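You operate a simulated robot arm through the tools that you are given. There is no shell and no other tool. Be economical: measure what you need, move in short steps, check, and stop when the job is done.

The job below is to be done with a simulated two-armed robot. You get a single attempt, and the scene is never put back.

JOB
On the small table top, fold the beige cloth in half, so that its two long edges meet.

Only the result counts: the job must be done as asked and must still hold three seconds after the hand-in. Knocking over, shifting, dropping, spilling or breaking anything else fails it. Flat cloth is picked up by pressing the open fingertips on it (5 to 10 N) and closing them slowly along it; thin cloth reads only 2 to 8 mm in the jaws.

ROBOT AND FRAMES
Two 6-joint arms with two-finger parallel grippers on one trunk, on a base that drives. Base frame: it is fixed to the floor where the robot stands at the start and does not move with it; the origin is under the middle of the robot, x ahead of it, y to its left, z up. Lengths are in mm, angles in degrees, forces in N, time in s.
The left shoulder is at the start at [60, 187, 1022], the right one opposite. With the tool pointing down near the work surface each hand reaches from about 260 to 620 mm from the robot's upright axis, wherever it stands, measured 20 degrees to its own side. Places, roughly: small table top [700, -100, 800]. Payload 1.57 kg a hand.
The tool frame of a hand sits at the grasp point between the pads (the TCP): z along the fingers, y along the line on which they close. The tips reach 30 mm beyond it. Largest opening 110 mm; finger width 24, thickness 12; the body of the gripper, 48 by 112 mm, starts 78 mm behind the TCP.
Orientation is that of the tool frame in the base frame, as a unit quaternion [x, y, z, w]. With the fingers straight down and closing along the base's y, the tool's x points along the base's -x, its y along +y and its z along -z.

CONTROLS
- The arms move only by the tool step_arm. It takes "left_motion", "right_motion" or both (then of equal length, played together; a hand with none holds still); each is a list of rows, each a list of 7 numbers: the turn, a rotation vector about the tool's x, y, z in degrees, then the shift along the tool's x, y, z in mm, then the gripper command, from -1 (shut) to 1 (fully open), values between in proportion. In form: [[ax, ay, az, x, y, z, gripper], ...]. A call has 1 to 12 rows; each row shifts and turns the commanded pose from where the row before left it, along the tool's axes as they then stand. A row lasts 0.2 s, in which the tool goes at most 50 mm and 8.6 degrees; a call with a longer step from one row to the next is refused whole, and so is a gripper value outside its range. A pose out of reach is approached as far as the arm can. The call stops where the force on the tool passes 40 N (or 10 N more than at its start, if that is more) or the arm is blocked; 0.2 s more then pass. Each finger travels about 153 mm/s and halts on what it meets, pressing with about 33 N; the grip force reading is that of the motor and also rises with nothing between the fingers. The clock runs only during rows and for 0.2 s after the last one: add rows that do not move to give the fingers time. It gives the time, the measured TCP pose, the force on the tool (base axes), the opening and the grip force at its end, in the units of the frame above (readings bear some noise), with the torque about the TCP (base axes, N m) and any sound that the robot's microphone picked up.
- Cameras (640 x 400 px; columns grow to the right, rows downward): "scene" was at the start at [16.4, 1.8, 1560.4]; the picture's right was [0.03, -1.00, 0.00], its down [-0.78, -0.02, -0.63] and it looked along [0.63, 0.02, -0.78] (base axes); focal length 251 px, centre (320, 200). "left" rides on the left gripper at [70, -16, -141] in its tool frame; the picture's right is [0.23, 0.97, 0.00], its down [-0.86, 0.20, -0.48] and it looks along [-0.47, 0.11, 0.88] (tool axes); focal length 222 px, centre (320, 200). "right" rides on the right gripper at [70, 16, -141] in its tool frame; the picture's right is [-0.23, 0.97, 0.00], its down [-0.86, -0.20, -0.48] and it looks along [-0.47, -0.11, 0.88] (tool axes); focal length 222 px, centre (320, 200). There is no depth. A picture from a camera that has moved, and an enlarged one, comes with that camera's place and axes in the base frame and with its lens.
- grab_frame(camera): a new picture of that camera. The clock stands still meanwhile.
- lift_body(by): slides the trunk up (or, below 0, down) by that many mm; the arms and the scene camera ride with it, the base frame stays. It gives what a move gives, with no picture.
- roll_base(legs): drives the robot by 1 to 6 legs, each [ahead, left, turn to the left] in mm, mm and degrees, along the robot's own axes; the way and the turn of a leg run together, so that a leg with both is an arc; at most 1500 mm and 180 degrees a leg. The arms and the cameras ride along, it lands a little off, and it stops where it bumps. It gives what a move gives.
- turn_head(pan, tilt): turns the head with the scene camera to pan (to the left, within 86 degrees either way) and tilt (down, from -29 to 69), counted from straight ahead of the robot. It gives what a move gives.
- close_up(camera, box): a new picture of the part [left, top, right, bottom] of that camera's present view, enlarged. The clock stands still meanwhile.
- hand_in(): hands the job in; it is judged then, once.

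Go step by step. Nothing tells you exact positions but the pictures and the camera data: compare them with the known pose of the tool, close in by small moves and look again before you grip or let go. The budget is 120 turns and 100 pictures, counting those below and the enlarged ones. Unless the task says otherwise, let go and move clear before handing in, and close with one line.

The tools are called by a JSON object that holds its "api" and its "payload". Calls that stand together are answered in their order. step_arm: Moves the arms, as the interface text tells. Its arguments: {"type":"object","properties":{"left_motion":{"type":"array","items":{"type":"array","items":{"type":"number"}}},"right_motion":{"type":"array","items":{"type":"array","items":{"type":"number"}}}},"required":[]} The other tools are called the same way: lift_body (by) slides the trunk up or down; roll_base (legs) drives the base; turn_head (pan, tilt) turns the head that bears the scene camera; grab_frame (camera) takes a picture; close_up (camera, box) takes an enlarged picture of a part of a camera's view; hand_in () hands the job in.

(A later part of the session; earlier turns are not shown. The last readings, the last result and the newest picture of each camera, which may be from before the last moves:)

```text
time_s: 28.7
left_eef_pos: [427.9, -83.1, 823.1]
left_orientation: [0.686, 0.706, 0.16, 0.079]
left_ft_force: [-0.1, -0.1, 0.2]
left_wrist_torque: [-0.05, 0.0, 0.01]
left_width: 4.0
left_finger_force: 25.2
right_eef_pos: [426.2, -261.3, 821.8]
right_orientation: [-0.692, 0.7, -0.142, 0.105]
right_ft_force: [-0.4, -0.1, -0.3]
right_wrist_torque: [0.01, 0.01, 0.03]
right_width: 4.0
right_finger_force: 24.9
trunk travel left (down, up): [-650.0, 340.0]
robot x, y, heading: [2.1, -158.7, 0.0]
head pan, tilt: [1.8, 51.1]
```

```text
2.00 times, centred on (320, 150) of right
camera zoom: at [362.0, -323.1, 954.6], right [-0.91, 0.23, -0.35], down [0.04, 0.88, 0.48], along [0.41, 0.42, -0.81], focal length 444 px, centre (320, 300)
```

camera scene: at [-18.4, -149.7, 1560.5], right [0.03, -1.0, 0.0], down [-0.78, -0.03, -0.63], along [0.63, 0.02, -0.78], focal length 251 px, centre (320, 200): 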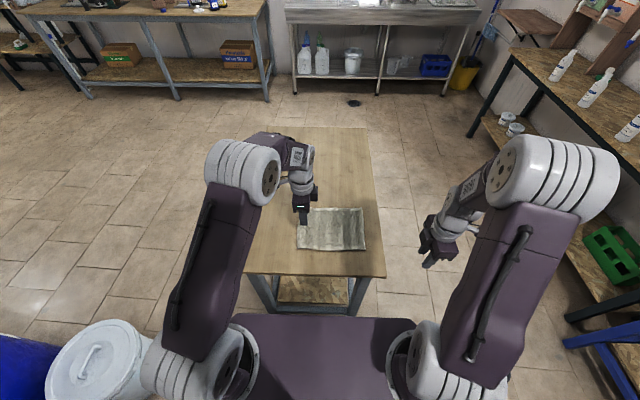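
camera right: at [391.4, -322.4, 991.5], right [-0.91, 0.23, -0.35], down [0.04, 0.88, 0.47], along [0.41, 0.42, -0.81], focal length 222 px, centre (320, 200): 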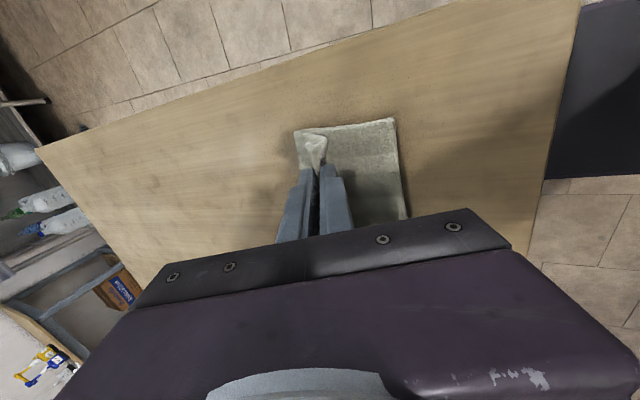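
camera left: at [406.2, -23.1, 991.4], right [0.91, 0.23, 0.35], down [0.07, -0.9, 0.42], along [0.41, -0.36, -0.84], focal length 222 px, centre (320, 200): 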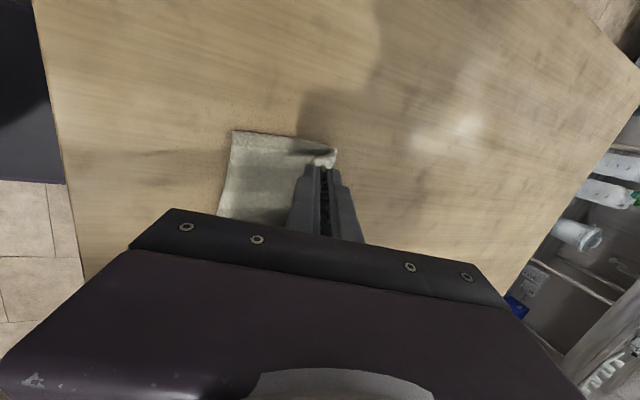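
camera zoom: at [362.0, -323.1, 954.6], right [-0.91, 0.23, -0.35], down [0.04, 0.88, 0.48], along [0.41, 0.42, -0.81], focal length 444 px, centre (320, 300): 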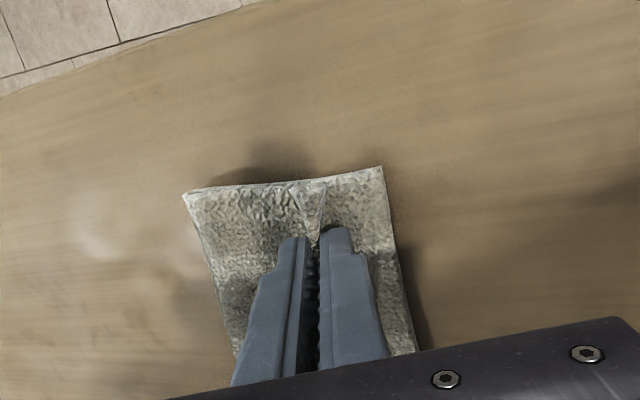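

The fold is forming correctly, with layers aligned at the corners and the fold line at x≈498. I lower a few mm and open slowly.

{"api": "step_arm", "payload": {"left_motion": [[0, 0, 0, 0, -0.7, 1.9, -1], [0, 0, 0, 0, -0.7, 1.9, -1], [0, 0, 0, 0, 0, 0, -1]], "right_motion": [[0, 0, 0, 0, 0.7, 1.9, -1], [0, 0, 0, 0, 0.7, 1.9, -1], [0, 0, 0, 0, 0, 0, -1]]}}

```text
time_s: 29.5
left_eef_pos: [428.6, -83.3, 819.4]
left_orientation: [0.686, 0.706, 0.16, 0.079]
left_ft_force: [0.0, -0.4, -0.1]
left_wrist_torque: [0.04, 0.02, 0.0]
left_width: 4.2
left_finger_force: 24.3
right_eef_pos: [427.2, -259.9, 819.8]
right_orientation: [-0.693, 0.699, -0.142, 0.105]
right_ft_force: [1.0, -0.1, 0.8]
right_wrist_torque: [0.0, -0.03, 0.01]
right_width: 4.0
right_finger_force: 25.0
trunk travel left (down, up): [-650.0, 340.0]
robot x, y, heading: [-1.6, -162.9, 0.0]
head pan, tilt: [1.8, 51.1]
```

{"api": "step_arm", "payload": {"left_motion": [[0, 0, 0, 0, -2, 1.9, -1], [0, 0, 0, 0, -2, 1.9, -1], [0, 0, 0, 0, 0, 0, -1], [0, 0, 0, 0, 0, 0, -0.9], [0, 0, 0, 0, 0, 0, -0.8], [0, 0, 0, 0, 0, 0, -0.7], [0, 0, 0, 0, 0, 0, -0.6], [0, 0, 0, 0, 0, 0, -0.6]], "right_motion": [[0, 0, 0, 0, 2, 1.9, -1], [0, 0, 0, 0, 2, 1.9, -1], [0, 0, 0, 0, 0, 0, -1], [0, 0, 0, 0, 0, 0, -0.9], [0, 0, 0, 0, 0, 0, -0.8], [0, 0, 0, 0, 0, 0, -0.7], [0, 0, 0, 0, 0, 0, -0.6], [0, 0, 0, 0, 0, 0, -0.6]]}}

{"api": "close_up", "payload": {"camera": "left", "box": [160, 50, 480, 250]}}

{"api": "close_up", "payload": {"camera": "right", "box": [160, 50, 480, 250]}}

```text
time_s: 31.3
left_eef_pos: [424.2, -81.6, 816.3]
left_orientation: [0.685, 0.705, 0.161, 0.082]
left_ft_force: [8.1, -0.5, 27.2]
left_wrist_torque: [-0.16, -0.23, 0.04]
left_width: 9.0
left_finger_force: 0.1
right_eef_pos: [422.7, -261.4, 816.3]
right_orientation: [-0.693, 0.698, -0.144, 0.108]
right_ft_force: [5.8, 0.8, 20.4]
right_wrist_torque: [0.13, -0.12, -0.01]
right_width: 10.7
right_finger_force: 0.0
trunk travel left (down, up): [-650.0, 340.0]
robot x, y, heading: [-0.9, -164.9, 0.1]
head pan, tilt: [1.8, 51.1]
```

```text
2.00 times, centred on (320, 150) of left
camera zoom: at [357.6, -29.9, 950.4], right [0.91, 0.23, 0.35], down [0.07, -0.9, 0.42], along [0.42, -0.36, -0.83], focal length 444 px, centre (320, 300)
```

zoom: 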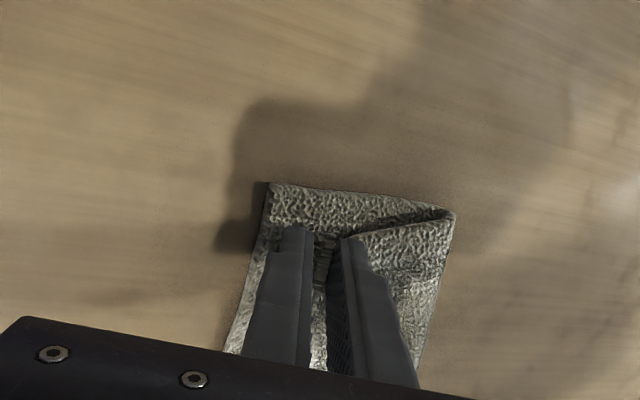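

```text
2.00 times, centred on (320, 150) of right
camera zoom: at [358.5, -323.3, 947.6], right [-0.91, 0.23, -0.35], down [0.04, 0.88, 0.48], along [0.42, 0.42, -0.81], focal length 444 px, centre (320, 300)
```

zoom: 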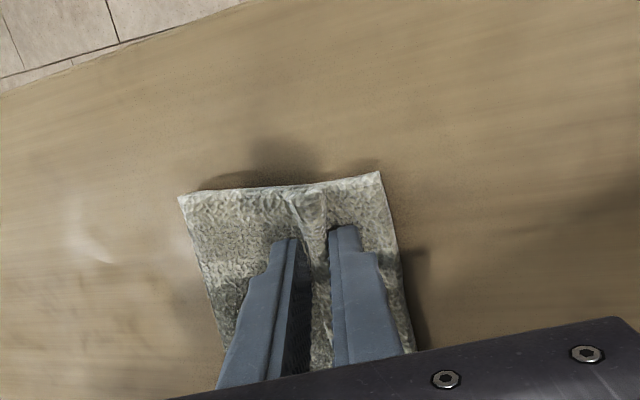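

The ridge is released and the near fingers press on the table side. I open further while withdrawing.

{"api": "step_arm", "payload": {"left_motion": [[0, 0, 0, 0, 0, -3, -0.6], [0, 0, 0, 0, 0, -3, -0.5], [0, 0, 0, 0, 0, -4, -0.4], [0, 0, 0, 0, 0, -8, -0.3], [0, 0, 0, 0, 0, -10, -0.3], [0, 0, 0, 0, 0, -15, -0.3]], "right_motion": [[0, 0, 0, 0, 0, -3, -0.6], [0, 0, 0, 0, 0, -3, -0.5], [0, 0, 0, 0, 0, -4, -0.4], [0, 0, 0, 0, 0, -8, -0.3], [0, 0, 0, 0, 0, -10, -0.3], [0, 0, 0, 0, 0, -15, -0.3]]}}

{"api": "close_up", "payload": {"camera": "left", "box": [160, 50, 480, 250]}}

{"api": "close_up", "payload": {"camera": "right", "box": [160, 50, 480, 250]}}

```text
time_s: 32.7
left_eef_pos: [407.7, -86.2, 855.0]
left_orientation: [0.687, 0.705, 0.16, 0.08]
left_ft_force: [-0.2, -0.2, 0.3]
left_wrist_torque: [-0.01, -0.01, 0.01]
left_width: 38.3
left_finger_force: 0.2
right_eef_pos: [408.0, -258.7, 853.7]
right_orientation: [-0.693, 0.699, -0.142, 0.106]
right_ft_force: [-0.1, 0.1, 0.1]
right_wrist_torque: [0.01, -0.05, 0.0]
right_width: 38.4
right_finger_force: 0.2
trunk travel left (down, up): [-650.0, 340.0]
robot x, y, heading: [-0.5, -164.9, 0.3]
head pan, tilt: [1.8, 51.1]
```

```text
2.00 times, centred on (320, 150) of left
camera zoom: at [343.5, -33.8, 989.3], right [0.91, 0.23, 0.35], down [0.07, -0.9, 0.42], along [0.41, -0.36, -0.84], focal length 444 px, centre (320, 300)
```

zoom: 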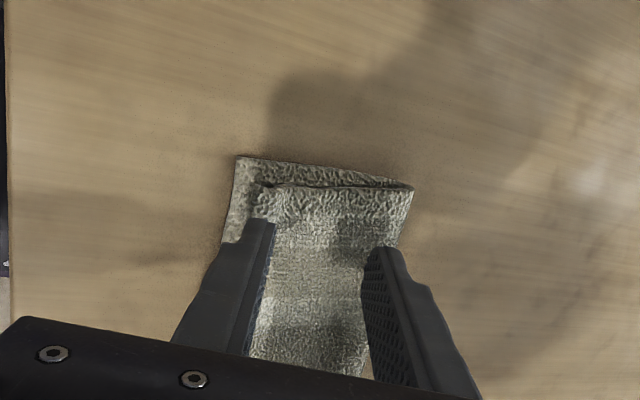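

```text
2.00 times, centred on (320, 150) of right
camera zoom: at [344.0, -321.9, 986.9], right [-0.91, 0.23, -0.35], down [0.04, 0.88, 0.48], along [0.41, 0.42, -0.81], focal length 444 px, centre (320, 300)
```

zoom: 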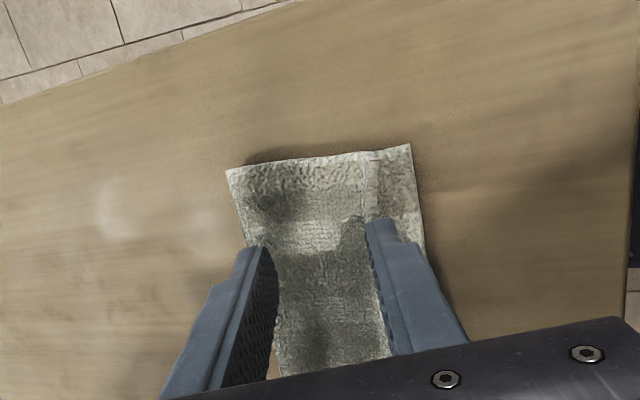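

The edge unfurled well. I raise the hands and spread them to get a clear look.

{"api": "step_arm", "payload": {"left_motion": [[0, 0, 0, 0, 5, -20, -0.3], [0, 0, 0, 0, 5, -20, -0.3], [0, 0, 0, 20, 5, -10, -0.3], [0, 0, 0, 25, 0, 0, -0.3], [0, 0, 0, 25, 0, 0, -0.3], [0, 0, 0, 25, 0, 0, -0.3]], "right_motion": [[0, 0, 0, 0, -5, -20, -0.3], [0, 0, 0, 0, -5, -20, -0.3], [0, 0, 0, 20, -5, -10, -0.3], [0, 0, 0, 25, 0, 0, -0.3], [0, 0, 0, 25, 0, 0, -0.3], [0, 0, 0, 25, 0, 0, -0.3]]}}

{"api": "close_up", "payload": {"camera": "scene", "box": [256, 190, 384, 270]}}

{"api": "close_up", "payload": {"camera": "left", "box": [160, 0, 480, 200]}}

{"api": "close_up", "payload": {"camera": "right", "box": [160, 0, 480, 200]}}

```text
time_s: 34.1
left_eef_pos: [404.4, 3.3, 916.0]
left_orientation: [0.686, 0.706, 0.16, 0.079]
left_ft_force: [1.0, -0.6, -0.4]
left_wrist_torque: [0.02, 0.04, -0.03]
left_width: 38.6
left_finger_force: 0.0
right_eef_pos: [405.4, -351.4, 911.2]
right_orientation: [-0.693, 0.699, -0.142, 0.106]
right_ft_force: [0.8, -1.3, 0.4]
right_wrist_torque: [-0.01, -0.02, 0.0]
right_width: 38.4
right_finger_force: 0.0
trunk travel left (down, up): [-650.0, 340.0]
robot x, y, heading: [-0.5, -165.0, -0.1]
head pan, tilt: [1.8, 51.1]
```

```text
5.00 times, centred on (320, 230) of scene
camera zoom: at [15.7, -161.3, 1560.4], right [0.03, -1.0, 0.0], down [-0.78, -0.02, -0.63], along [0.63, 0.02, -0.78], focal length 1254 px, centre (320, 50)
```

zoom: 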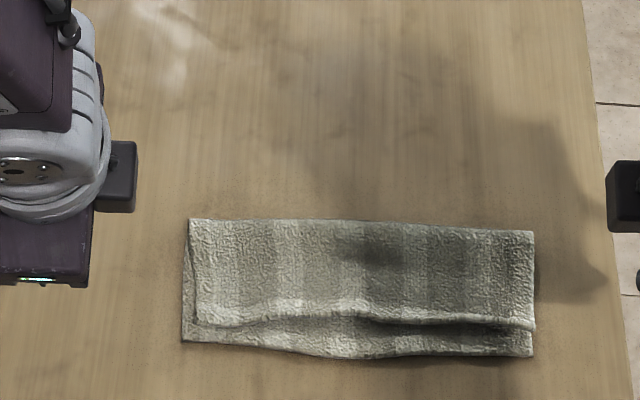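

```text
2.00 times, centred on (320, 100) of left
camera zoom: at [339.0, 56.4, 1051.1], right [0.91, 0.23, 0.35], down [0.07, -0.9, 0.42], along [0.41, -0.36, -0.84], focal length 444 px, centre (320, 400)
```

zoom: 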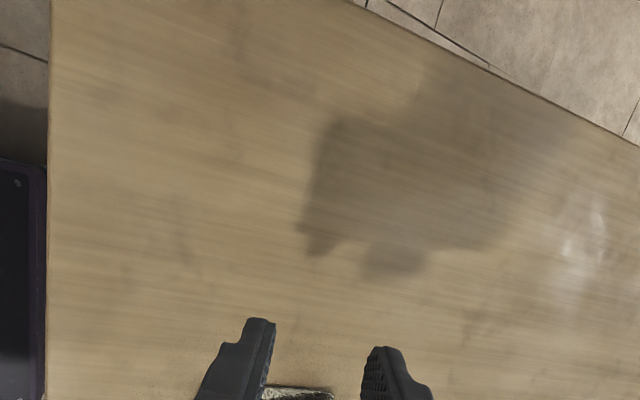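

```text
2.00 times, centred on (320, 100) of right
camera zoom: at [340.7, -414.0, 1043.2], right [-0.91, 0.23, -0.35], down [0.04, 0.88, 0.48], along [0.41, 0.42, -0.81], focal length 444 px, centre (320, 400)
```

zoom: 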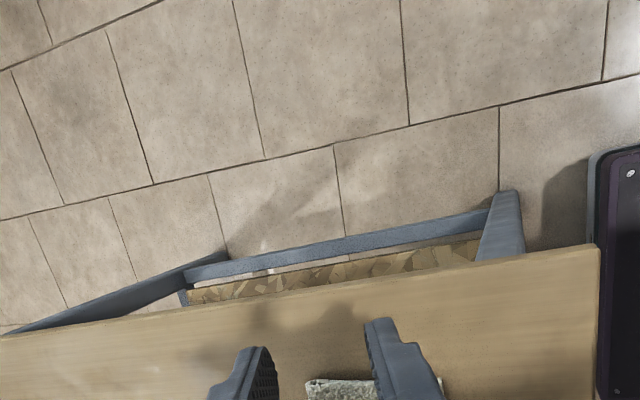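

A neat fold, but the top edge stops about 11-20 mm short of the bottom one. I'll measure the gap more closely, straightening the hands meanwhile.

{"api": "step_arm", "payload": {"left_motion": [[0, -6.8, 0, 0, 0, 0, -0.2], [8, 0, 0, 0, 0, 0, -0.2], [3.4, 0, 0, 0, 0, 0, -0.2], [0, 0, 0, 0, 0, 0, -0.2]], "right_motion": [[0, -3, 0, 0, 0, 0, -0.2], [-8, 0, 0, 0, 0, 0, -0.2], [-4.2, 0, 0, 0, 0, 0, -0.2], [0, 0, 0, 0, 0, 0, -0.2]]}}

{"api": "close_up", "payload": {"camera": "scene", "box": [288, 225, 336, 265]}}

{"api": "close_up", "payload": {"camera": "scene", "box": [324, 225, 372, 265]}}

```text
time_s: 35.1
left_eef_pos: [408.8, 21.6, 916.5]
left_orientation: [0.692, 0.71, 0.115, 0.063]
left_ft_force: [-0.7, 0.3, 0.5]
left_wrist_torque: [0.04, -0.02, 0.0]
left_width: 43.8
left_finger_force: 0.0
left hand out of reach, approached as far as the arm can: row 2, 3
right_eef_pos: [397.9, -356.2, 897.2]
right_orientation: [0.705, -0.701, 0.06, -0.087]
right_ft_force: [0.6, -0.1, 0.1]
right_wrist_torque: [-0.01, 0.0, -0.03]
right_width: 44.0
right_finger_force: 0.1
right hand out of reach, approached as far as the arm can: row 2, 3
trunk travel left (down, up): [-650.0, 340.0]
robot x, y, heading: [4.3, -160.6, 0.4]
head pan, tilt: [1.8, 51.1]
```

```text
10.00 times, centred on (312, 245) of scene
camera zoom: at [15.1, -160.8, 1560.5], right [0.03, -1.0, 0.0], down [-0.78, -0.03, -0.63], along [0.63, 0.02, -0.78], focal length 2508 px, centre (400, -250)
```

zoom: 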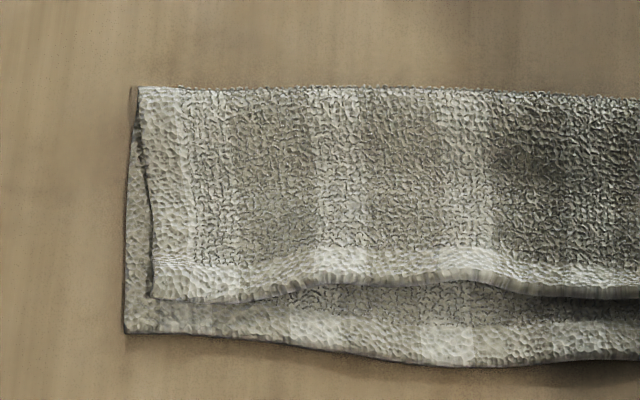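

```text
10.00 times, centred on (348, 245) of scene
camera zoom: at [15.1, -160.8, 1560.5], right [0.03, -1.0, 0.0], down [-0.78, -0.03, -0.63], along [0.63, 0.02, -0.78], focal length 2508 px, centre (40, -250)
```

zoom: 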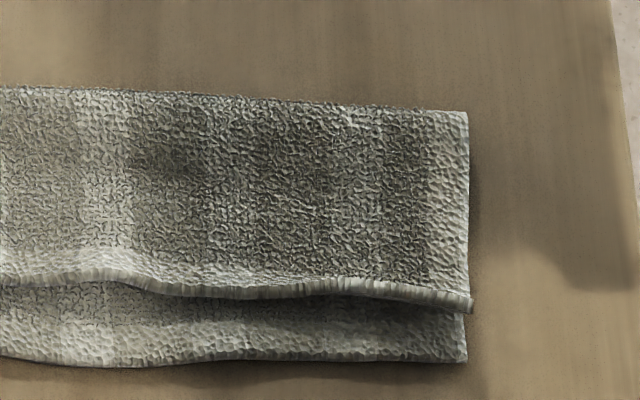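

The gap is about 11 mm at left, 16 mm at right and 20 mm in the middle. My plan is to use the near finger as a fence against the bottom edge while the far finger drags the top layer to it, closing slowly; I bring both hands above the edge first.

{"api": "step_arm", "payload": {"left_motion": [[0, 0, 0, -17.6, -5.1, 7.4, -0.4], [0, 0, 0, -17.6, -5.1, 7.4, -0.4], [0, 0, 0, -17.6, -5.1, 7.4, -0.4], [0, 0, 0, -17.6, -5.1, 7.4, -0.4], [0, 0, 0, -17.6, -5.1, 7.4, -0.4], [0, 0, 0, -17.6, -5.1, 7.4, -0.4], [0, 0, 0, -17.6, -5.1, 7.4, -0.4], [0, 0, 0, -17.6, -5.1, 5, -0.4]], "right_motion": [[0, 0, 0, -15.1, 2.6, 7.3, -0.4], [0, 0, 0, -15.1, 2.6, 7.3, -0.4], [0, 0, 0, -15.1, 2.6, 7.3, -0.4], [0, 0, 0, -15.1, 2.6, 7.3, -0.4], [0, 0, 0, -15.1, 2.6, 7.3, -0.4], [0, 0, 0, -15.1, 2.6, 7.3, -0.4], [0, 0, 0, -15.1, 2.6, 7.3, -0.4], [0, 0, 0, -15.1, 2.6, 5, -0.4]]}}

{"api": "close_up", "payload": {"camera": "left", "box": [160, 50, 480, 250]}}

{"api": "close_up", "payload": {"camera": "right", "box": [160, 50, 480, 250]}}

```text
time_s: 36.9
left_eef_pos: [387.9, -114.2, 839.7]
left_orientation: [0.691, 0.711, 0.115, 0.063]
left_ft_force: [0.5, 0.4, 0.2]
left_wrist_torque: [0.04, 0.01, -0.02]
left_width: 32.7
left_finger_force: 0.0
right_eef_pos: [384.4, -254.3, 839.8]
right_orientation: [0.705, -0.702, 0.064, -0.081]
right_ft_force: [0.5, 1.1, 0.2]
right_wrist_torque: [0.01, 0.03, 0.02]
right_width: 32.9
right_finger_force: 0.2
right hand out of reach, approached as far as the arm can: row 2, 4, 5, 6
trunk travel left (down, up): [-650.0, 340.0]
robot x, y, heading: [-0.1, -164.1, -0.0]
head pan, tilt: [1.8, 51.1]
```

```text
2.00 times, centred on (320, 150) of left
camera zoom: at [334.3, -56.1, 978.4], right [0.93, 0.24, 0.26], down [0.1, -0.89, 0.45], along [0.34, -0.4, -0.85], focal length 444 px, centre (320, 300)
```

zoom: 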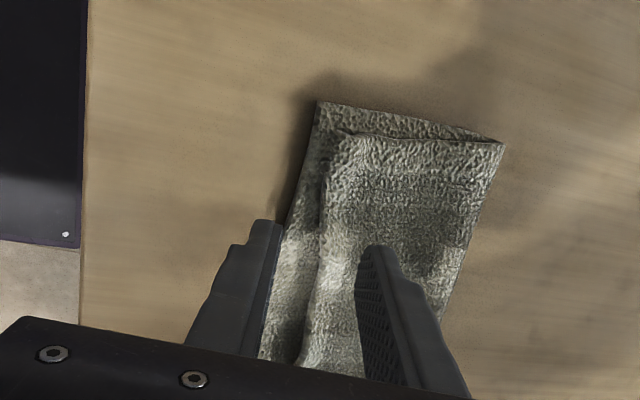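

```text
2.00 times, centred on (320, 150) of right
camera zoom: at [341.3, -327.3, 975.0], right [-0.96, 0.23, -0.19], down [0.09, 0.84, 0.53], along [0.28, 0.49, -0.83], focal length 444 px, centre (320, 300)
```

zoom: 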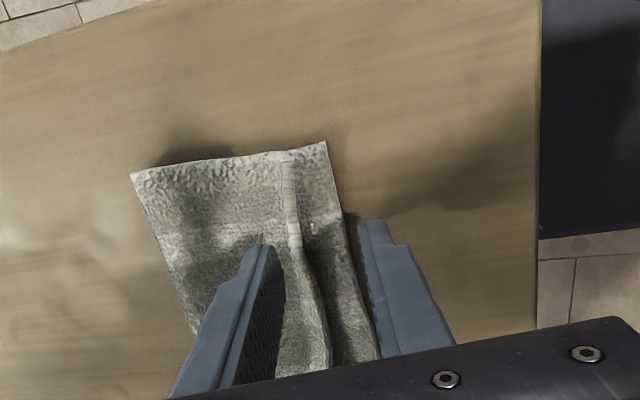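

Both hands straddle the edges well. I try to reduce the tilt a bit and shift the right hand 6 mm forward.

{"api": "step_arm", "payload": {"left_motion": [[3, 0, 0, 0, 0, 0, -0.33], [3, 0, 0, 0, 0, 0, -0.33], [0, 0, 0, 0, 0, 0, -0.33]], "right_motion": [[0, 0, 0, 0, -6, 0, -0.27], [-2, 0, 0, 0, 0, 0, -0.27], [-2, 0, 0, 0, 0, 0, -0.27]]}}

```text
time_s: 37.7
left_eef_pos: [390.0, -111.8, 841.6]
left_orientation: [0.693, 0.714, 0.097, 0.037]
left_ft_force: [-0.3, 0.5, -0.1]
left_wrist_torque: [0.01, 0.0, -0.05]
left_width: 37.0
left_finger_force: 0.0
right_eef_pos: [392.6, -258.8, 841.5]
right_orientation: [0.704, -0.703, 0.07, -0.072]
right_ft_force: [0.6, 0.5, 1.0]
right_wrist_torque: [-0.02, -0.03, 0.0]
right_width: 39.8
right_finger_force: 0.1
right hand out of reach, approached as far as the arm can: row 3
trunk travel left (down, up): [-650.0, 340.0]
robot x, y, heading: [0.5, -162.3, 0.2]
head pan, tilt: [1.8, 51.1]
```

{"api": "step_arm", "payload": {"left_motion": [[0, 0, 0, -0.8, -1.9, 9.5, -0.33], [0, 0, 0, -0.8, -1.9, 9.5, -0.33], [0, 0, 0, 0, 0, 0, -0.33]], "right_motion": [[0, 0, 0, 0, 2, 9.5, -0.27], [0, 0, 0, 0, 2, 9.5, -0.27], [0, 0, 0, 0, 0, 0, -0.27]]}}

{"api": "close_up", "payload": {"camera": "left", "box": [200, 80, 440, 230]}}

{"api": "close_up", "payload": {"camera": "right", "box": [200, 80, 440, 230]}}

```text
time_s: 38.5
left_eef_pos: [386.8, -115.3, 822.7]
left_orientation: [0.695, 0.715, 0.078, 0.027]
left_ft_force: [0.4, -0.1, 1.0]
left_wrist_torque: [-0.04, 0.03, 0.01]
left_width: 36.9
left_finger_force: 0.0
right_eef_pos: [392.2, -259.7, 828.8]
right_orientation: [0.705, -0.703, 0.065, -0.066]
right_ft_force: [0.1, -0.6, 0.7]
right_wrist_torque: [-0.03, -0.01, -0.02]
right_width: 40.3
right_finger_force: 0.1
right hand out of reach, approached as far as the arm can: row 1
trunk travel left (down, up): [-650.0, 340.0]
robot x, y, heading: [-6.7, -161.3, 0.1]
head pan, tilt: [1.8, 51.1]
```

```text
2.67 times, centred on (320, 155) of left
camera zoom: at [347.7, -56.9, 964.5], right [0.96, 0.25, 0.16], down [0.16, -0.88, 0.44], along [0.25, -0.4, -0.88], focal length 592 px, centre (320, 320)
```

zoom: 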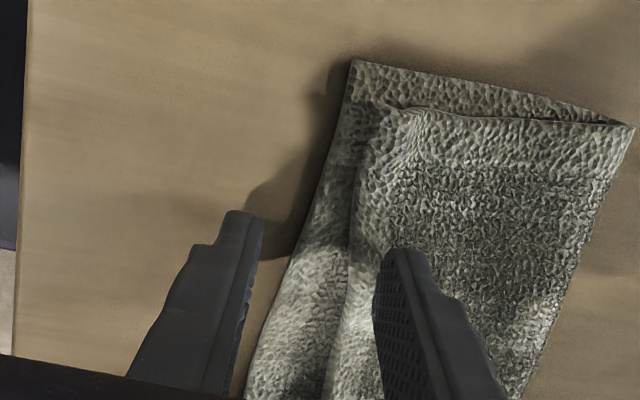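

```text
2.67 times, centred on (320, 155) of right
camera zoom: at [351.3, -329.3, 967.0], right [-0.96, 0.23, -0.18], down [0.11, 0.86, 0.51], along [0.27, 0.47, -0.84], focal length 592 px, centre (320, 320)
```

zoom: 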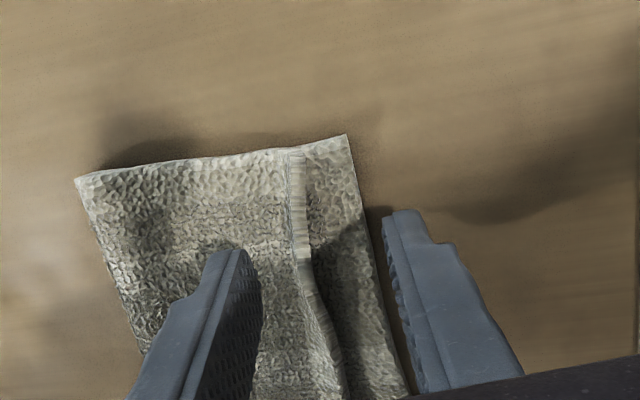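

Now I shift left 6 mm forward and lower both to near contact.

{"api": "step_arm", "payload": {"left_motion": [[0, 0, 0, 0, 5.2, 2, -0.33], [0, 0, 0, 0, 0, 1.5, -0.33], [0, 0, 0, 0, 0, 1.5, -0.33], [0, 0, 0, 0, 0, 0, -0.33]], "right_motion": [[0, 0, 0, 0, 0.6, 3, -0.27], [0, 0, 0, 0, 0.5, 3, -0.27], [0, 0, 0, 0, 0.5, 2, -0.27], [0, 0, 0, 0, 0, 0, -0.27]]}}

```text
time_s: 39.5
left_eef_pos: [393.6, -116.0, 817.9]
left_orientation: [0.694, 0.715, 0.079, 0.026]
left_ft_force: [0.0, -0.3, -0.7]
left_wrist_torque: [-0.02, 0.02, 0.02]
left_width: 36.7
left_finger_force: 0.0
right_eef_pos: [392.0, -259.3, 820.4]
right_orientation: [0.704, -0.704, 0.065, -0.066]
right_ft_force: [0.4, -0.1, 0.9]
right_wrist_torque: [-0.02, 0.04, 0.01]
right_width: 40.2
right_finger_force: 0.0
trunk travel left (down, up): [-650.0, 340.0]
robot x, y, heading: [-0.8, -161.0, 0.1]
head pan, tilt: [1.8, 51.1]
```

{"api": "step_arm", "payload": {"left_motion": [[0, 0, 0, 0, 0, 1, -0.33], [0, 0, 0, 0, 0, 1, -0.33], [0, 0, 0, 0, 0, 0, -0.33]], "right_motion": [[0, 0, 0, 0, 0, 1, -0.27], [0, 0, 0, 0, 0, 1, -0.27], [0, 0, 0, 0, 0, 1, -0.27]]}}

{"api": "close_up", "payload": {"camera": "left", "box": [200, 80, 440, 230]}}

{"api": "close_up", "payload": {"camera": "right", "box": [200, 80, 440, 230]}}

```text
time_s: 40.3
left_eef_pos: [393.1, -115.3, 817.3]
left_orientation: [0.695, 0.714, 0.078, 0.027]
left_ft_force: [-0.3, 0.7, 0.6]
left_wrist_torque: [0.0, -0.02, 0.05]
left_width: 36.5
left_finger_force: 0.1
right_eef_pos: [393.8, -259.4, 818.1]
right_orientation: [-0.704, 0.704, -0.066, 0.065]
right_ft_force: [-0.9, -0.4, -0.7]
right_wrist_torque: [0.02, -0.04, 0.05]
right_width: 40.0
right_finger_force: 0.1
trunk travel left (down, up): [-650.0, 340.0]
robot x, y, heading: [1.0, -161.5, -0.0]
head pan, tilt: [1.8, 51.1]
```

```text
2.67 times, centred on (320, 155) of left
camera zoom: at [353.9, -56.4, 958.4], right [0.96, 0.25, 0.16], down [0.16, -0.88, 0.44], along [0.25, -0.4, -0.88], focal length 592 px, centre (320, 320)
```

zoom: 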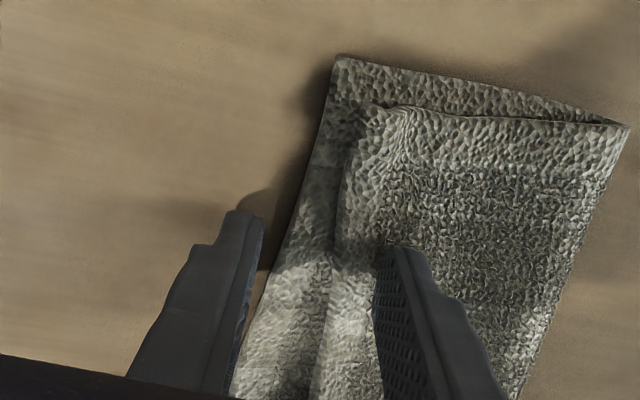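

```text
2.67 times, centred on (320, 155) of right
camera zoom: at [351.7, -329.4, 955.2], right [-0.96, 0.23, -0.18], down [0.11, 0.86, 0.51], along [0.27, 0.47, -0.84], focal length 592 px, centre (320, 320)
```

zoom: 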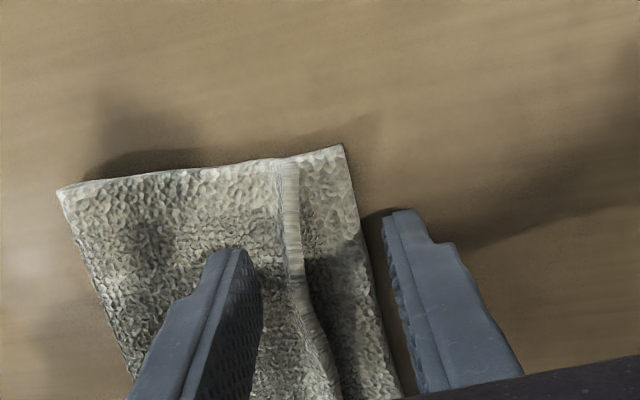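

{"api": "step_arm", "payload": {"left_motion": [[0, 0, 0, 0, 0, 1, -0.33], [0, 0, 0, 0, 0, 1, -0.33], [0, 0, 0, 0, 0, 0, -0.33]], "right_motion": [[0, 0, 0, 0, 0, 1, -0.27], [0, 0, 0, 0, 0, 1, -0.27], [0, 0, 0, 0, 0, 0, -0.27]]}}

```text
time_s: 41.1
left_eef_pos: [393.9, -115.2, 815.3]
left_orientation: [0.694, 0.715, 0.078, 0.027]
left_ft_force: [-0.7, -0.5, 5.9]
left_wrist_torque: [0.01, 0.1, -0.02]
left_width: 36.9
left_finger_force: 0.0
right_eef_pos: [393.2, -261.0, 815.0]
right_orientation: [0.705, -0.703, 0.065, -0.065]
right_ft_force: [0.5, 0.4, -0.6]
right_wrist_torque: [0.03, 0.02, -0.01]
right_width: 40.2
right_finger_force: 0.2
trunk travel left (down, up): [-650.0, 340.0]
robot x, y, heading: [-1.9, -164.6, 0.1]
head pan, tilt: [1.8, 51.1]
```

Left's near finger is on the table while its far one isn't loaded yet, so I reduce the tilt slightly and lower right further.

{"api": "step_arm", "payload": {"left_motion": [[0, 0, 0, 0, 0, -1.5, -0.33], [3, 0, 0, 0, 0, 0, -0.33], [0, 0, 0, 0, 2, 0, -0.33], [0, 0, 0, 0, 0, 1.5, -0.33], [0, 0, 0, 0, 0, 1, -0.33]], "right_motion": [[0, 0, 0, 0, 0, 1, -0.27], [0, 0, 0, 0, 0, 1, -0.27], [0, 0, 0, 0, 0, 0, -0.27], [0, 0, 0, 0, 0, 0, -0.27], [0, 0, 0, 0, 0, 0, -0.27]]}}

```text
time_s: 42.3
left_eef_pos: [395.6, -115.3, 813.9]
left_orientation: [0.695, 0.717, 0.06, 0.009]
left_ft_force: [-0.6, 0.3, 2.2]
left_wrist_torque: [0.01, -0.02, -0.01]
left_width: 36.2
left_finger_force: 0.1
right_eef_pos: [392.5, -259.9, 815.8]
right_orientation: [0.705, -0.703, 0.066, -0.066]
right_ft_force: [-0.7, -2.0, 16.2]
right_wrist_torque: [-0.11, 0.37, 0.08]
right_width: 38.5
right_finger_force: 0.2
trunk travel left (down, up): [-650.0, 340.0]
robot x, y, heading: [-1.6, -163.4, 0.1]
head pan, tilt: [1.8, 51.1]
```

{"api": "step_arm", "payload": {"left_motion": [[0, 0, 0, 0, 0, 0, -0.33], [0, 0, 0, 0, 0, 0, -0.33], [0, 0, 0, 0, 0, 0.5, -0.33], [0, 0, 0, 0, 0, 0.5, -0.33], [0, 0, 0, 0, 0, 0, -0.33]], "right_motion": [[0, 0, 0, 0, 0, -3, -0.27], [-3, 0, 0, 0, 0, 0, -0.27], [-2, 0, 0, 0, -2, 0, -0.27], [0, 0, 0, 0, 0, 1, -0.27], [0, 0, 0, 0, 0, 1, -0.27]]}}

```text
time_s: 43.5
left_eef_pos: [396.0, -114.6, 813.8]
left_orientation: [0.695, 0.717, 0.059, 0.01]
left_ft_force: [-0.3, -0.5, 15.8]
left_wrist_torque: [-0.1, 0.02, -0.02]
left_width: 36.0
left_finger_force: 0.0
right_eef_pos: [397.6, -268.3, 816.9]
right_orientation: [-0.704, 0.706, -0.071, 0.046]
right_ft_force: [-0.6, -0.4, -0.4]
right_wrist_torque: [0.01, 0.01, 0.03]
right_width: 40.1
right_finger_force: 0.0
right hand out of reach, approached as far as the arm can: row 3, 4
trunk travel left (down, up): [-650.0, 340.0]
robot x, y, heading: [-1.2, -165.2, -0.0]
head pan, tilt: [1.8, 51.1]
```

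{"api": "step_arm", "payload": {"left_motion": [[0, 0, 0, 0, 0, -0.7, -0.33], [0, 0, 0, 0, 0, 0, -0.33], [0, 0, 0, 0, 0, 0, -0.33]], "right_motion": [[0, 0, 0, 0, 2.5, 0, -0.27], [0, 0, 0, 0, 0, 1, -0.27], [0, 0, 0, 0, 0, 0.5, -0.27]]}}

{"api": "close_up", "payload": {"camera": "right", "box": [200, 80, 440, 230]}}

```text
time_s: 44.3
left_eef_pos: [396.4, -116.2, 813.8]
left_orientation: [0.695, 0.716, 0.06, 0.009]
left_ft_force: [2.5, 0.1, 9.1]
left_wrist_torque: [0.0, -0.2, 0.07]
left_width: 36.8
left_finger_force: 0.1
right_eef_pos: [395.5, -268.9, 814.8]
right_orientation: [-0.704, 0.705, -0.072, 0.047]
right_ft_force: [-0.4, -0.9, 6.4]
right_wrist_torque: [0.01, 0.15, 0.06]
right_width: 40.3
right_finger_force: 0.1
trunk travel left (down, up): [-650.0, 340.0]
robot x, y, heading: [-3.2, -164.0, 0.3]
head pan, tilt: [1.8, 51.1]
```

```text
2.67 times, centred on (320, 155) of right
camera zoom: at [357.1, -333.5, 955.7], right [-0.96, 0.23, -0.17], down [0.12, 0.87, 0.47], along [0.26, 0.43, -0.86], focal length 592 px, centre (320, 320)
```

zoom: 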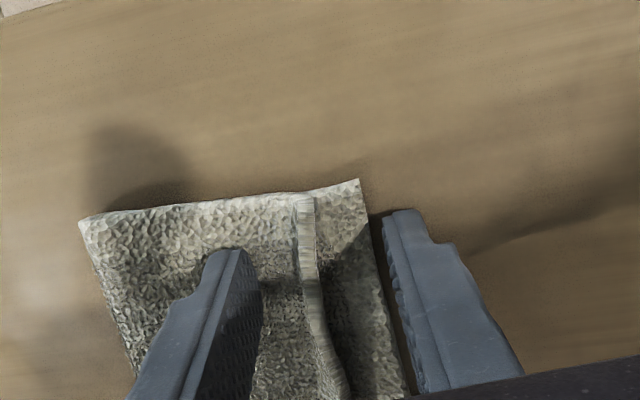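

{"api": "step_arm", "payload": {"left_motion": [[0, 0, 0, 0, 0, 0, -0.33], [0, 0, 0, 0, 0, 0, -0.33], [0, 0, 0, 0, 0, 0, -0.33], [0, 0, 0, 0, 0, 0, -0.33]], "right_motion": [[0, 0, 0, 0, 0, -2, -0.3], [-1.5, 0, 0, 0, 0, 0, -0.3], [-1.5, 0, 0, 0, 0, 0, -0.3], [-1.5, 0, 0, 0, 0, 0, -0.3]]}}

```text
time_s: 45.3
left_eef_pos: [394.3, -113.8, 813.6]
left_orientation: [0.695, 0.716, 0.06, 0.009]
left_ft_force: [-1.2, 0.6, 10.3]
left_wrist_torque: [-0.04, -0.06, -0.02]
left_width: 36.9
left_finger_force: 0.5
right_eef_pos: [395.7, -267.6, 817.2]
right_orientation: [-0.705, 0.708, -0.043, 0.018]
right_ft_force: [0.7, 1.0, 1.0]
right_wrist_torque: [0.0, -0.06, -0.05]
right_width: 39.0
right_finger_force: 0.0
trunk travel left (down, up): [-650.0, 340.0]
robot x, y, heading: [2.1, -161.7, -0.1]
head pan, tilt: [1.8, 51.1]
```

{"api": "step_arm", "payload": {"left_motion": [[0, 0, 0, 0, 0, 0, -0.33], [0, 0, 0, 0, 0, 0, -0.33], [0, 0, 0, 0, 0, 0, -0.33], [0, 0, 0, 0, 0, 0, -0.33]], "right_motion": [[0, 0, 0, 0, 0, 1, -0.3], [0, 0, 0, 0, 0, 1, -0.3], [0, 0, 0, 0, 0, 1, -0.3], [0, 0, 0, 0, 0, 0, -0.3]]}}

```text
time_s: 46.3
left_eef_pos: [395.8, -114.2, 813.0]
left_orientation: [0.695, 0.716, 0.06, 0.009]
left_ft_force: [-0.3, 0.5, 6.4]
left_wrist_torque: [-0.02, -0.16, 0.02]
left_width: 37.0
left_finger_force: 0.5
right_eef_pos: [394.3, -267.2, 814.2]
right_orientation: [-0.705, 0.708, -0.044, 0.019]
right_ft_force: [0.2, -0.8, 6.7]
right_wrist_torque: [-0.02, -0.16, 0.0]
right_width: 38.8
right_finger_force: 0.3
trunk travel left (down, up): [-650.0, 340.0]
robot x, y, heading: [-1.7, -164.4, 0.2]
head pan, tilt: [1.8, 51.1]
```

Both far fingers now press the top layer with about 6.5 N, with the near fingers as a fence. I close slowly to bring the edges together.

{"api": "step_arm", "payload": {"left_motion": [[0, 0, 0, 0, 0, 0, -0.37], [0, 0, 0, 0, 0, 0, -0.41], [0, 0, 0, 0, 0, 0, -0.45], [0, 0, 0, 0, 0, 0, -0.49], [0, 0, 0, 0, 0, 0, -0.53], [0, 0, 0, 0, 0, 0, -0.57]], "right_motion": [[0, 0, 0, 0, 0, 0, -0.35], [0, 0, 0, 0, 0, 0, -0.4], [0, 0, 0, 0, 0, 0, -0.45], [0, 0, 0, 0, 0, 0, -0.5], [0, 0, 0, 0, 0, 0, -0.55], [0, 0, 0, 0, 0, 0, -0.6]]}}

{"api": "close_up", "payload": {"camera": "left", "box": [200, 80, 440, 230]}}

{"api": "close_up", "payload": {"camera": "right", "box": [200, 80, 440, 230]}}

```text
time_s: 47.7
left_eef_pos: [394.3, -114.0, 814.0]
left_orientation: [0.695, 0.717, 0.06, 0.01]
left_ft_force: [-2.0, -0.4, 8.4]
left_wrist_torque: [-0.04, -0.1, -0.07]
left_width: 22.9
left_finger_force: 0.2
right_eef_pos: [395.2, -266.6, 813.9]
right_orientation: [-0.705, 0.708, -0.044, 0.019]
right_ft_force: [-2.3, 0.6, 10.1]
right_wrist_torque: [0.01, -0.13, 0.01]
right_width: 21.4
right_finger_force: 0.0
trunk travel left (down, up): [-650.0, 340.0]
robot x, y, heading: [-3.1, -164.9, -0.3]
head pan, tilt: [1.8, 51.1]
```

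```text
2.67 times, centred on (320, 155) of left
camera zoom: at [362.0, -56.0, 957.8], right [0.96, 0.25, 0.11], down [0.18, -0.88, 0.44], along [0.21, -0.4, -0.89], focal length 592 px, centre (320, 320)
```

zoom: 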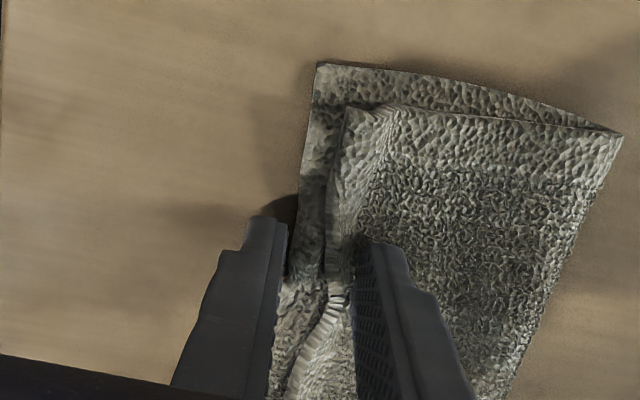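

```text
2.67 times, centred on (320, 155) of right
camera zoom: at [366.4, -332.9, 957.1], right [-0.97, 0.23, -0.09], down [0.16, 0.87, 0.46], along [0.19, 0.43, -0.88], focal length 592 px, centre (320, 320)
```

zoom: 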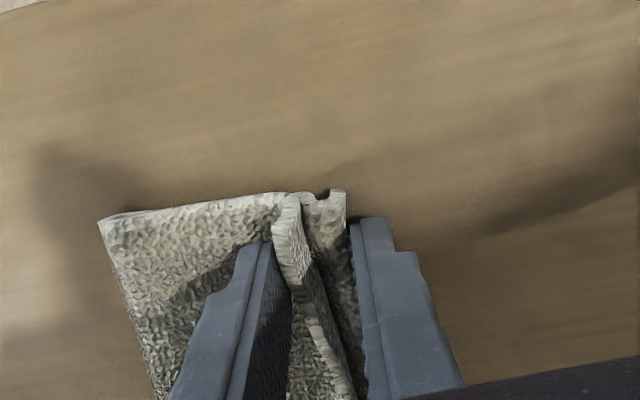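

The bottom edge is being pushed up rather than the layers slipping, so I stop. I reopen, lift clear and look.

{"api": "step_arm", "payload": {"left_motion": [[0, 0, 0, 0, 0, -0.5, -0.5], [0, 0, 0, 0, 0, -1, -0.4], [0, 0, 0, 0, 0, -10, -0.33], [0, 0, 0, 0, 0, -20, -0.33], [0, 0, 0, 0, 0, -25, -0.33], [0, 0, 0, 25, 0, -20, -0.33], [0, 0, 0, 25, 0, 0, -0.33], [0, 0, 0, 25, 0, 0, -0.33], [0, 0, 0, 20, 0, 0, -0.33]], "right_motion": [[0, 0, 0, 0, 0, -0.5, -0.5], [0, 0, 0, 0, 0, -1, -0.4], [0, 0, 0, 0, 0, -10, -0.3], [0, 0, 0, 0, 0, -20, -0.3], [0, 0, 0, 0, 0, -25, -0.3], [0, 0, 0, 25, 0, -20, -0.3], [0, 0, 0, 25, 0, 0, -0.3], [0, 0, 0, 25, 0, 0, -0.3], [0, 0, 0, 20, 0, 0, -0.3]]}}

{"api": "close_up", "payload": {"camera": "scene", "box": [280, 215, 376, 275]}}

```text
time_s: 49.7
left_eef_pos: [384.0, -25.4, 896.6]
left_orientation: [0.695, 0.716, 0.059, 0.009]
left_ft_force: [0.0, 0.8, 0.0]
left_wrist_torque: [-0.02, -0.02, -0.02]
left_width: 37.0
left_finger_force: 0.1
right_eef_pos: [390.1, -359.5, 894.7]
right_orientation: [-0.705, 0.708, -0.043, 0.018]
right_ft_force: [0.3, 1.0, 0.8]
right_wrist_torque: [0.02, 0.01, 0.0]
right_width: 38.5
right_finger_force: 0.0
trunk travel left (down, up): [-650.0, 340.0]
robot x, y, heading: [-0.3, -164.4, 0.1]
head pan, tilt: [1.8, 51.1]
```

```text
6.67 times, centred on (328, 245) of scene
camera zoom: at [15.4, -161.3, 1560.5], right [0.03, -1.0, 0.0], down [-0.78, -0.02, -0.63], along [0.63, 0.02, -0.78], focal length 1672 px, centre (267, -100)
```

zoom: 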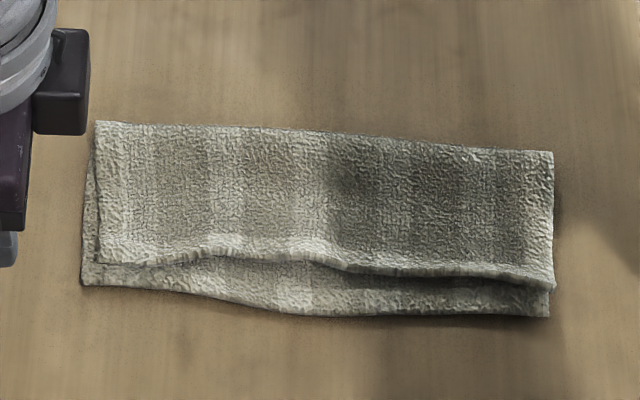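

During the squeeze the gap did shrink, but reopening while still pressed undid it. I'll repeat it, close further, and lift off without opening.

{"api": "step_arm", "payload": {"left_motion": [[0, 0, 0, -12.4, 0.8, 7, -0.3], [0, 0, 0, -12.4, 0.8, 7, -0.3], [0, 0, 0, -12.4, 0.8, 7, -0.3], [0, 0, 0, -12.4, 0.8, 7, -0.3], [0, 0, 0, -12.4, 0.8, 7, -0.3], [0, 0, 0, -12.4, 0.8, 7, -0.3], [0, 0, 0, -12.4, 0.8, 7, -0.3], [0, 0, 0, -12.4, 0.8, 7, -0.3]], "right_motion": [[0, 0, 0, -14, 0.5, 7, -0.3], [0, 0, 0, -14, 0.5, 7, -0.3], [0, 0, 0, -14, 0.5, 7, -0.3], [0, 0, 0, -14, 0.5, 7, -0.3], [0, 0, 0, -14, 0.5, 7, -0.3], [0, 0, 0, -14, 0.5, 7, -0.3], [0, 0, 0, -14, 0.5, 7, -0.3], [0, 0, 0, -14, 0.5, 7, -0.3]]}}

{"api": "close_up", "payload": {"camera": "left", "box": [200, 80, 440, 230]}}

{"api": "close_up", "payload": {"camera": "right", "box": [200, 80, 440, 230]}}

```text
time_s: 51.5
left_eef_pos: [400.4, -120.7, 833.2]
left_orientation: [0.694, 0.717, 0.059, 0.008]
left_ft_force: [0.0, 0.2, 0.2]
left_wrist_torque: [0.0, 0.0, -0.02]
left_width: 38.4
left_finger_force: 0.1
right_eef_pos: [391.0, -249.9, 833.7]
right_orientation: [-0.705, 0.708, -0.043, 0.019]
right_ft_force: [0.0, -0.6, 0.0]
right_wrist_torque: [0.0, 0.01, 0.0]
right_width: 38.6
right_finger_force: 0.1
trunk travel left (down, up): [-650.0, 340.0]
robot x, y, heading: [-0.4, -162.9, 0.1]
head pan, tilt: [1.8, 51.1]
```

```text
2.67 times, centred on (320, 155) of left
camera zoom: at [368.6, -61.8, 977.2], right [0.96, 0.25, 0.11], down [0.18, -0.88, 0.43], along [0.21, -0.4, -0.89], focal length 592 px, centre (320, 320)
```

zoom: 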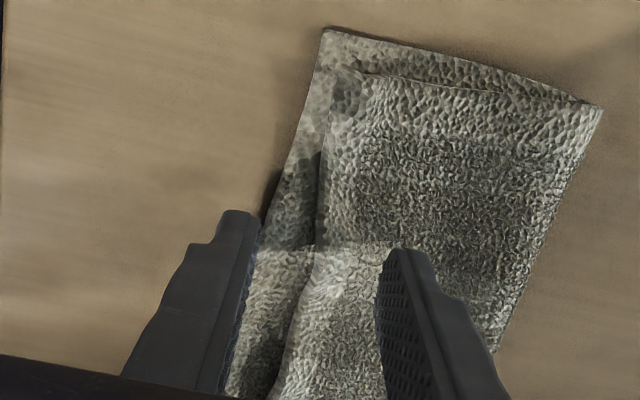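

```text
2.67 times, centred on (320, 155) of right
camera zoom: at [362.9, -315.8, 977.0], right [-0.97, 0.23, -0.09], down [0.16, 0.87, 0.46], along [0.19, 0.43, -0.88], focal length 592 px, centre (320, 320)
```

zoom: 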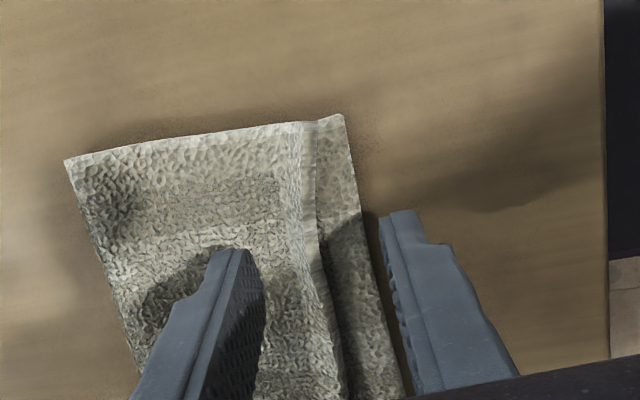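

{"api": "step_arm", "payload": {"left_motion": [[0, 0, 0, -1.2, -5.7, 6, -0.3], [0, 0, 0, 0, 0, 6, -0.3], [0, 0, 0, 0, 0, 5.5, -0.3], [0, 0, 0, 0, 0, 0, -0.3]], "right_motion": [[0, 0, 0, -0.6, -1.5, 6, -0.3], [0, 0, 0, 0, 0, 6, -0.3], [0, 0, 0, 0, 0, 6, -0.3], [0, 0, 0, 0, 0, 0, -0.3]]}}

```text
time_s: 52.5
left_eef_pos: [395.7, -121.5, 816.0]
left_orientation: [0.695, 0.717, 0.06, 0.008]
left_ft_force: [-1.2, -1.3, 1.5]
left_wrist_torque: [-0.03, -0.02, -0.01]
left_width: 38.2
left_finger_force: 0.1
right_eef_pos: [394.1, -251.3, 815.5]
right_orientation: [-0.705, 0.708, -0.044, 0.019]
right_ft_force: [0.1, 0.8, 1.1]
right_wrist_torque: [0.03, 0.01, 0.04]
right_width: 38.5
right_finger_force: 0.0
trunk travel left (down, up): [-650.0, 340.0]
robot x, y, heading: [-2.4, -160.2, 0.1]
head pan, tilt: [1.8, 51.1]
```

{"api": "step_arm", "payload": {"left_motion": [[0, 0, 0, 0, 0, 1, -0.3], [0, 0, 0, 0, 0, 0.7, -0.3], [0, 0, 0, 0, 0, 0, -0.3]], "right_motion": [[0, 0, 0, 0, 0, 1, -0.3], [0, 0, 0, 0, 0, 0.5, -0.3], [0, 0, 0, 0, 0, 0, -0.3]]}}

```text
time_s: 53.3
left_eef_pos: [396.3, -119.8, 813.8]
left_orientation: [0.694, 0.717, 0.059, 0.009]
left_ft_force: [-0.7, -0.5, 3.2]
left_wrist_torque: [-0.02, -0.11, -0.01]
left_width: 38.7
left_finger_force: 0.0
right_eef_pos: [394.0, -250.7, 813.8]
right_orientation: [-0.705, 0.708, -0.043, 0.018]
right_ft_force: [0.1, -0.8, 4.6]
right_wrist_torque: [-0.04, -0.13, 0.0]
right_width: 38.6
right_finger_force: 0.1
trunk travel left (down, up): [-650.0, 340.0]
robot x, y, heading: [-3.5, -164.8, 0.2]
head pan, tilt: [1.8, 51.1]
```

{"api": "step_arm", "payload": {"left_motion": [[0, 0, 0, 0, 0, 0, -0.35], [0, 0, 0, 0, 0, 0, -0.4], [0, 0, 0, 0, 0, 0, -0.45], [0, 0, 0, 0, 0, 0, -0.5], [0, 0, 0, 0, 0, 0, -0.55], [0, 0, 0, 0, 0, 0, -0.6], [0, 0, 0, 0, 0, 0, -0.65], [0, 0, 0, 0, 0, 0, -0.7]], "right_motion": [[0, 0, 0, 0, 0, 0, -0.35], [0, 0, 0, 0, 0, 0, -0.4], [0, 0, 0, 0, 0, 0, -0.45], [0, 0, 0, 0, 0, 0, -0.5], [0, 0, 0, 0, 0, 0, -0.55], [0, 0, 0, 0, 0, 0, -0.6], [0, 0, 0, 0, 0, 0, -0.65], [0, 0, 0, 0, 0, 0, -0.7]]}}

{"api": "close_up", "payload": {"camera": "left", "box": [200, 80, 440, 230]}}

{"api": "close_up", "payload": {"camera": "right", "box": [200, 80, 440, 230]}}

```text
time_s: 55.1
left_eef_pos: [395.2, -120.1, 813.2]
left_orientation: [0.694, 0.717, 0.06, 0.01]
left_ft_force: [-1.1, 0.3, 6.7]
left_wrist_torque: [-0.02, -0.08, 0.0]
left_width: 16.9
left_finger_force: 0.0
right_eef_pos: [393.1, -251.0, 813.6]
right_orientation: [-0.704, 0.708, -0.044, 0.018]
right_ft_force: [-2.4, 0.6, 8.0]
right_wrist_torque: [0.05, -0.07, 0.04]
right_width: 16.2
right_finger_force: 0.1
trunk travel left (down, up): [-650.0, 340.0]
robot x, y, heading: [1.1, -165.0, -0.0]
head pan, tilt: [1.8, 51.1]
```

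```text
2.67 times, centred on (320, 155) of left
camera zoom: at [363.4, -61.4, 958.3], right [0.96, 0.25, 0.11], down [0.18, -0.88, 0.44], along [0.21, -0.4, -0.89], focal length 592 px, centre (320, 320)
```

zoom: 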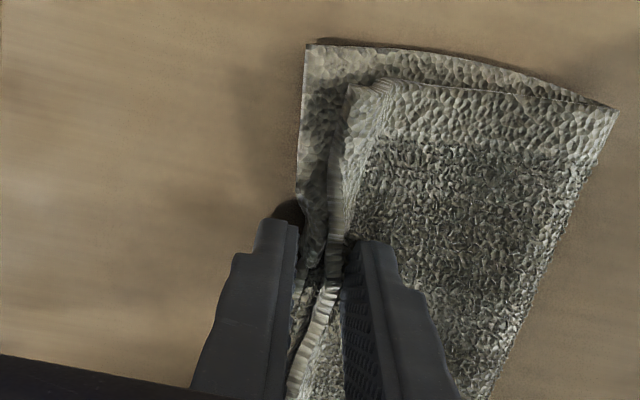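

```text
2.67 times, centred on (320, 155) of right
camera zoom: at [364.3, -315.5, 957.5], right [-0.97, 0.23, -0.09], down [0.16, 0.87, 0.46], along [0.19, 0.43, -0.88], focal length 592 px, centre (320, 320)
```

zoom: 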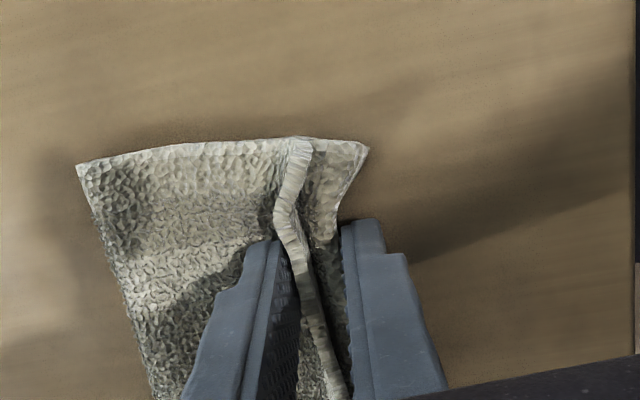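

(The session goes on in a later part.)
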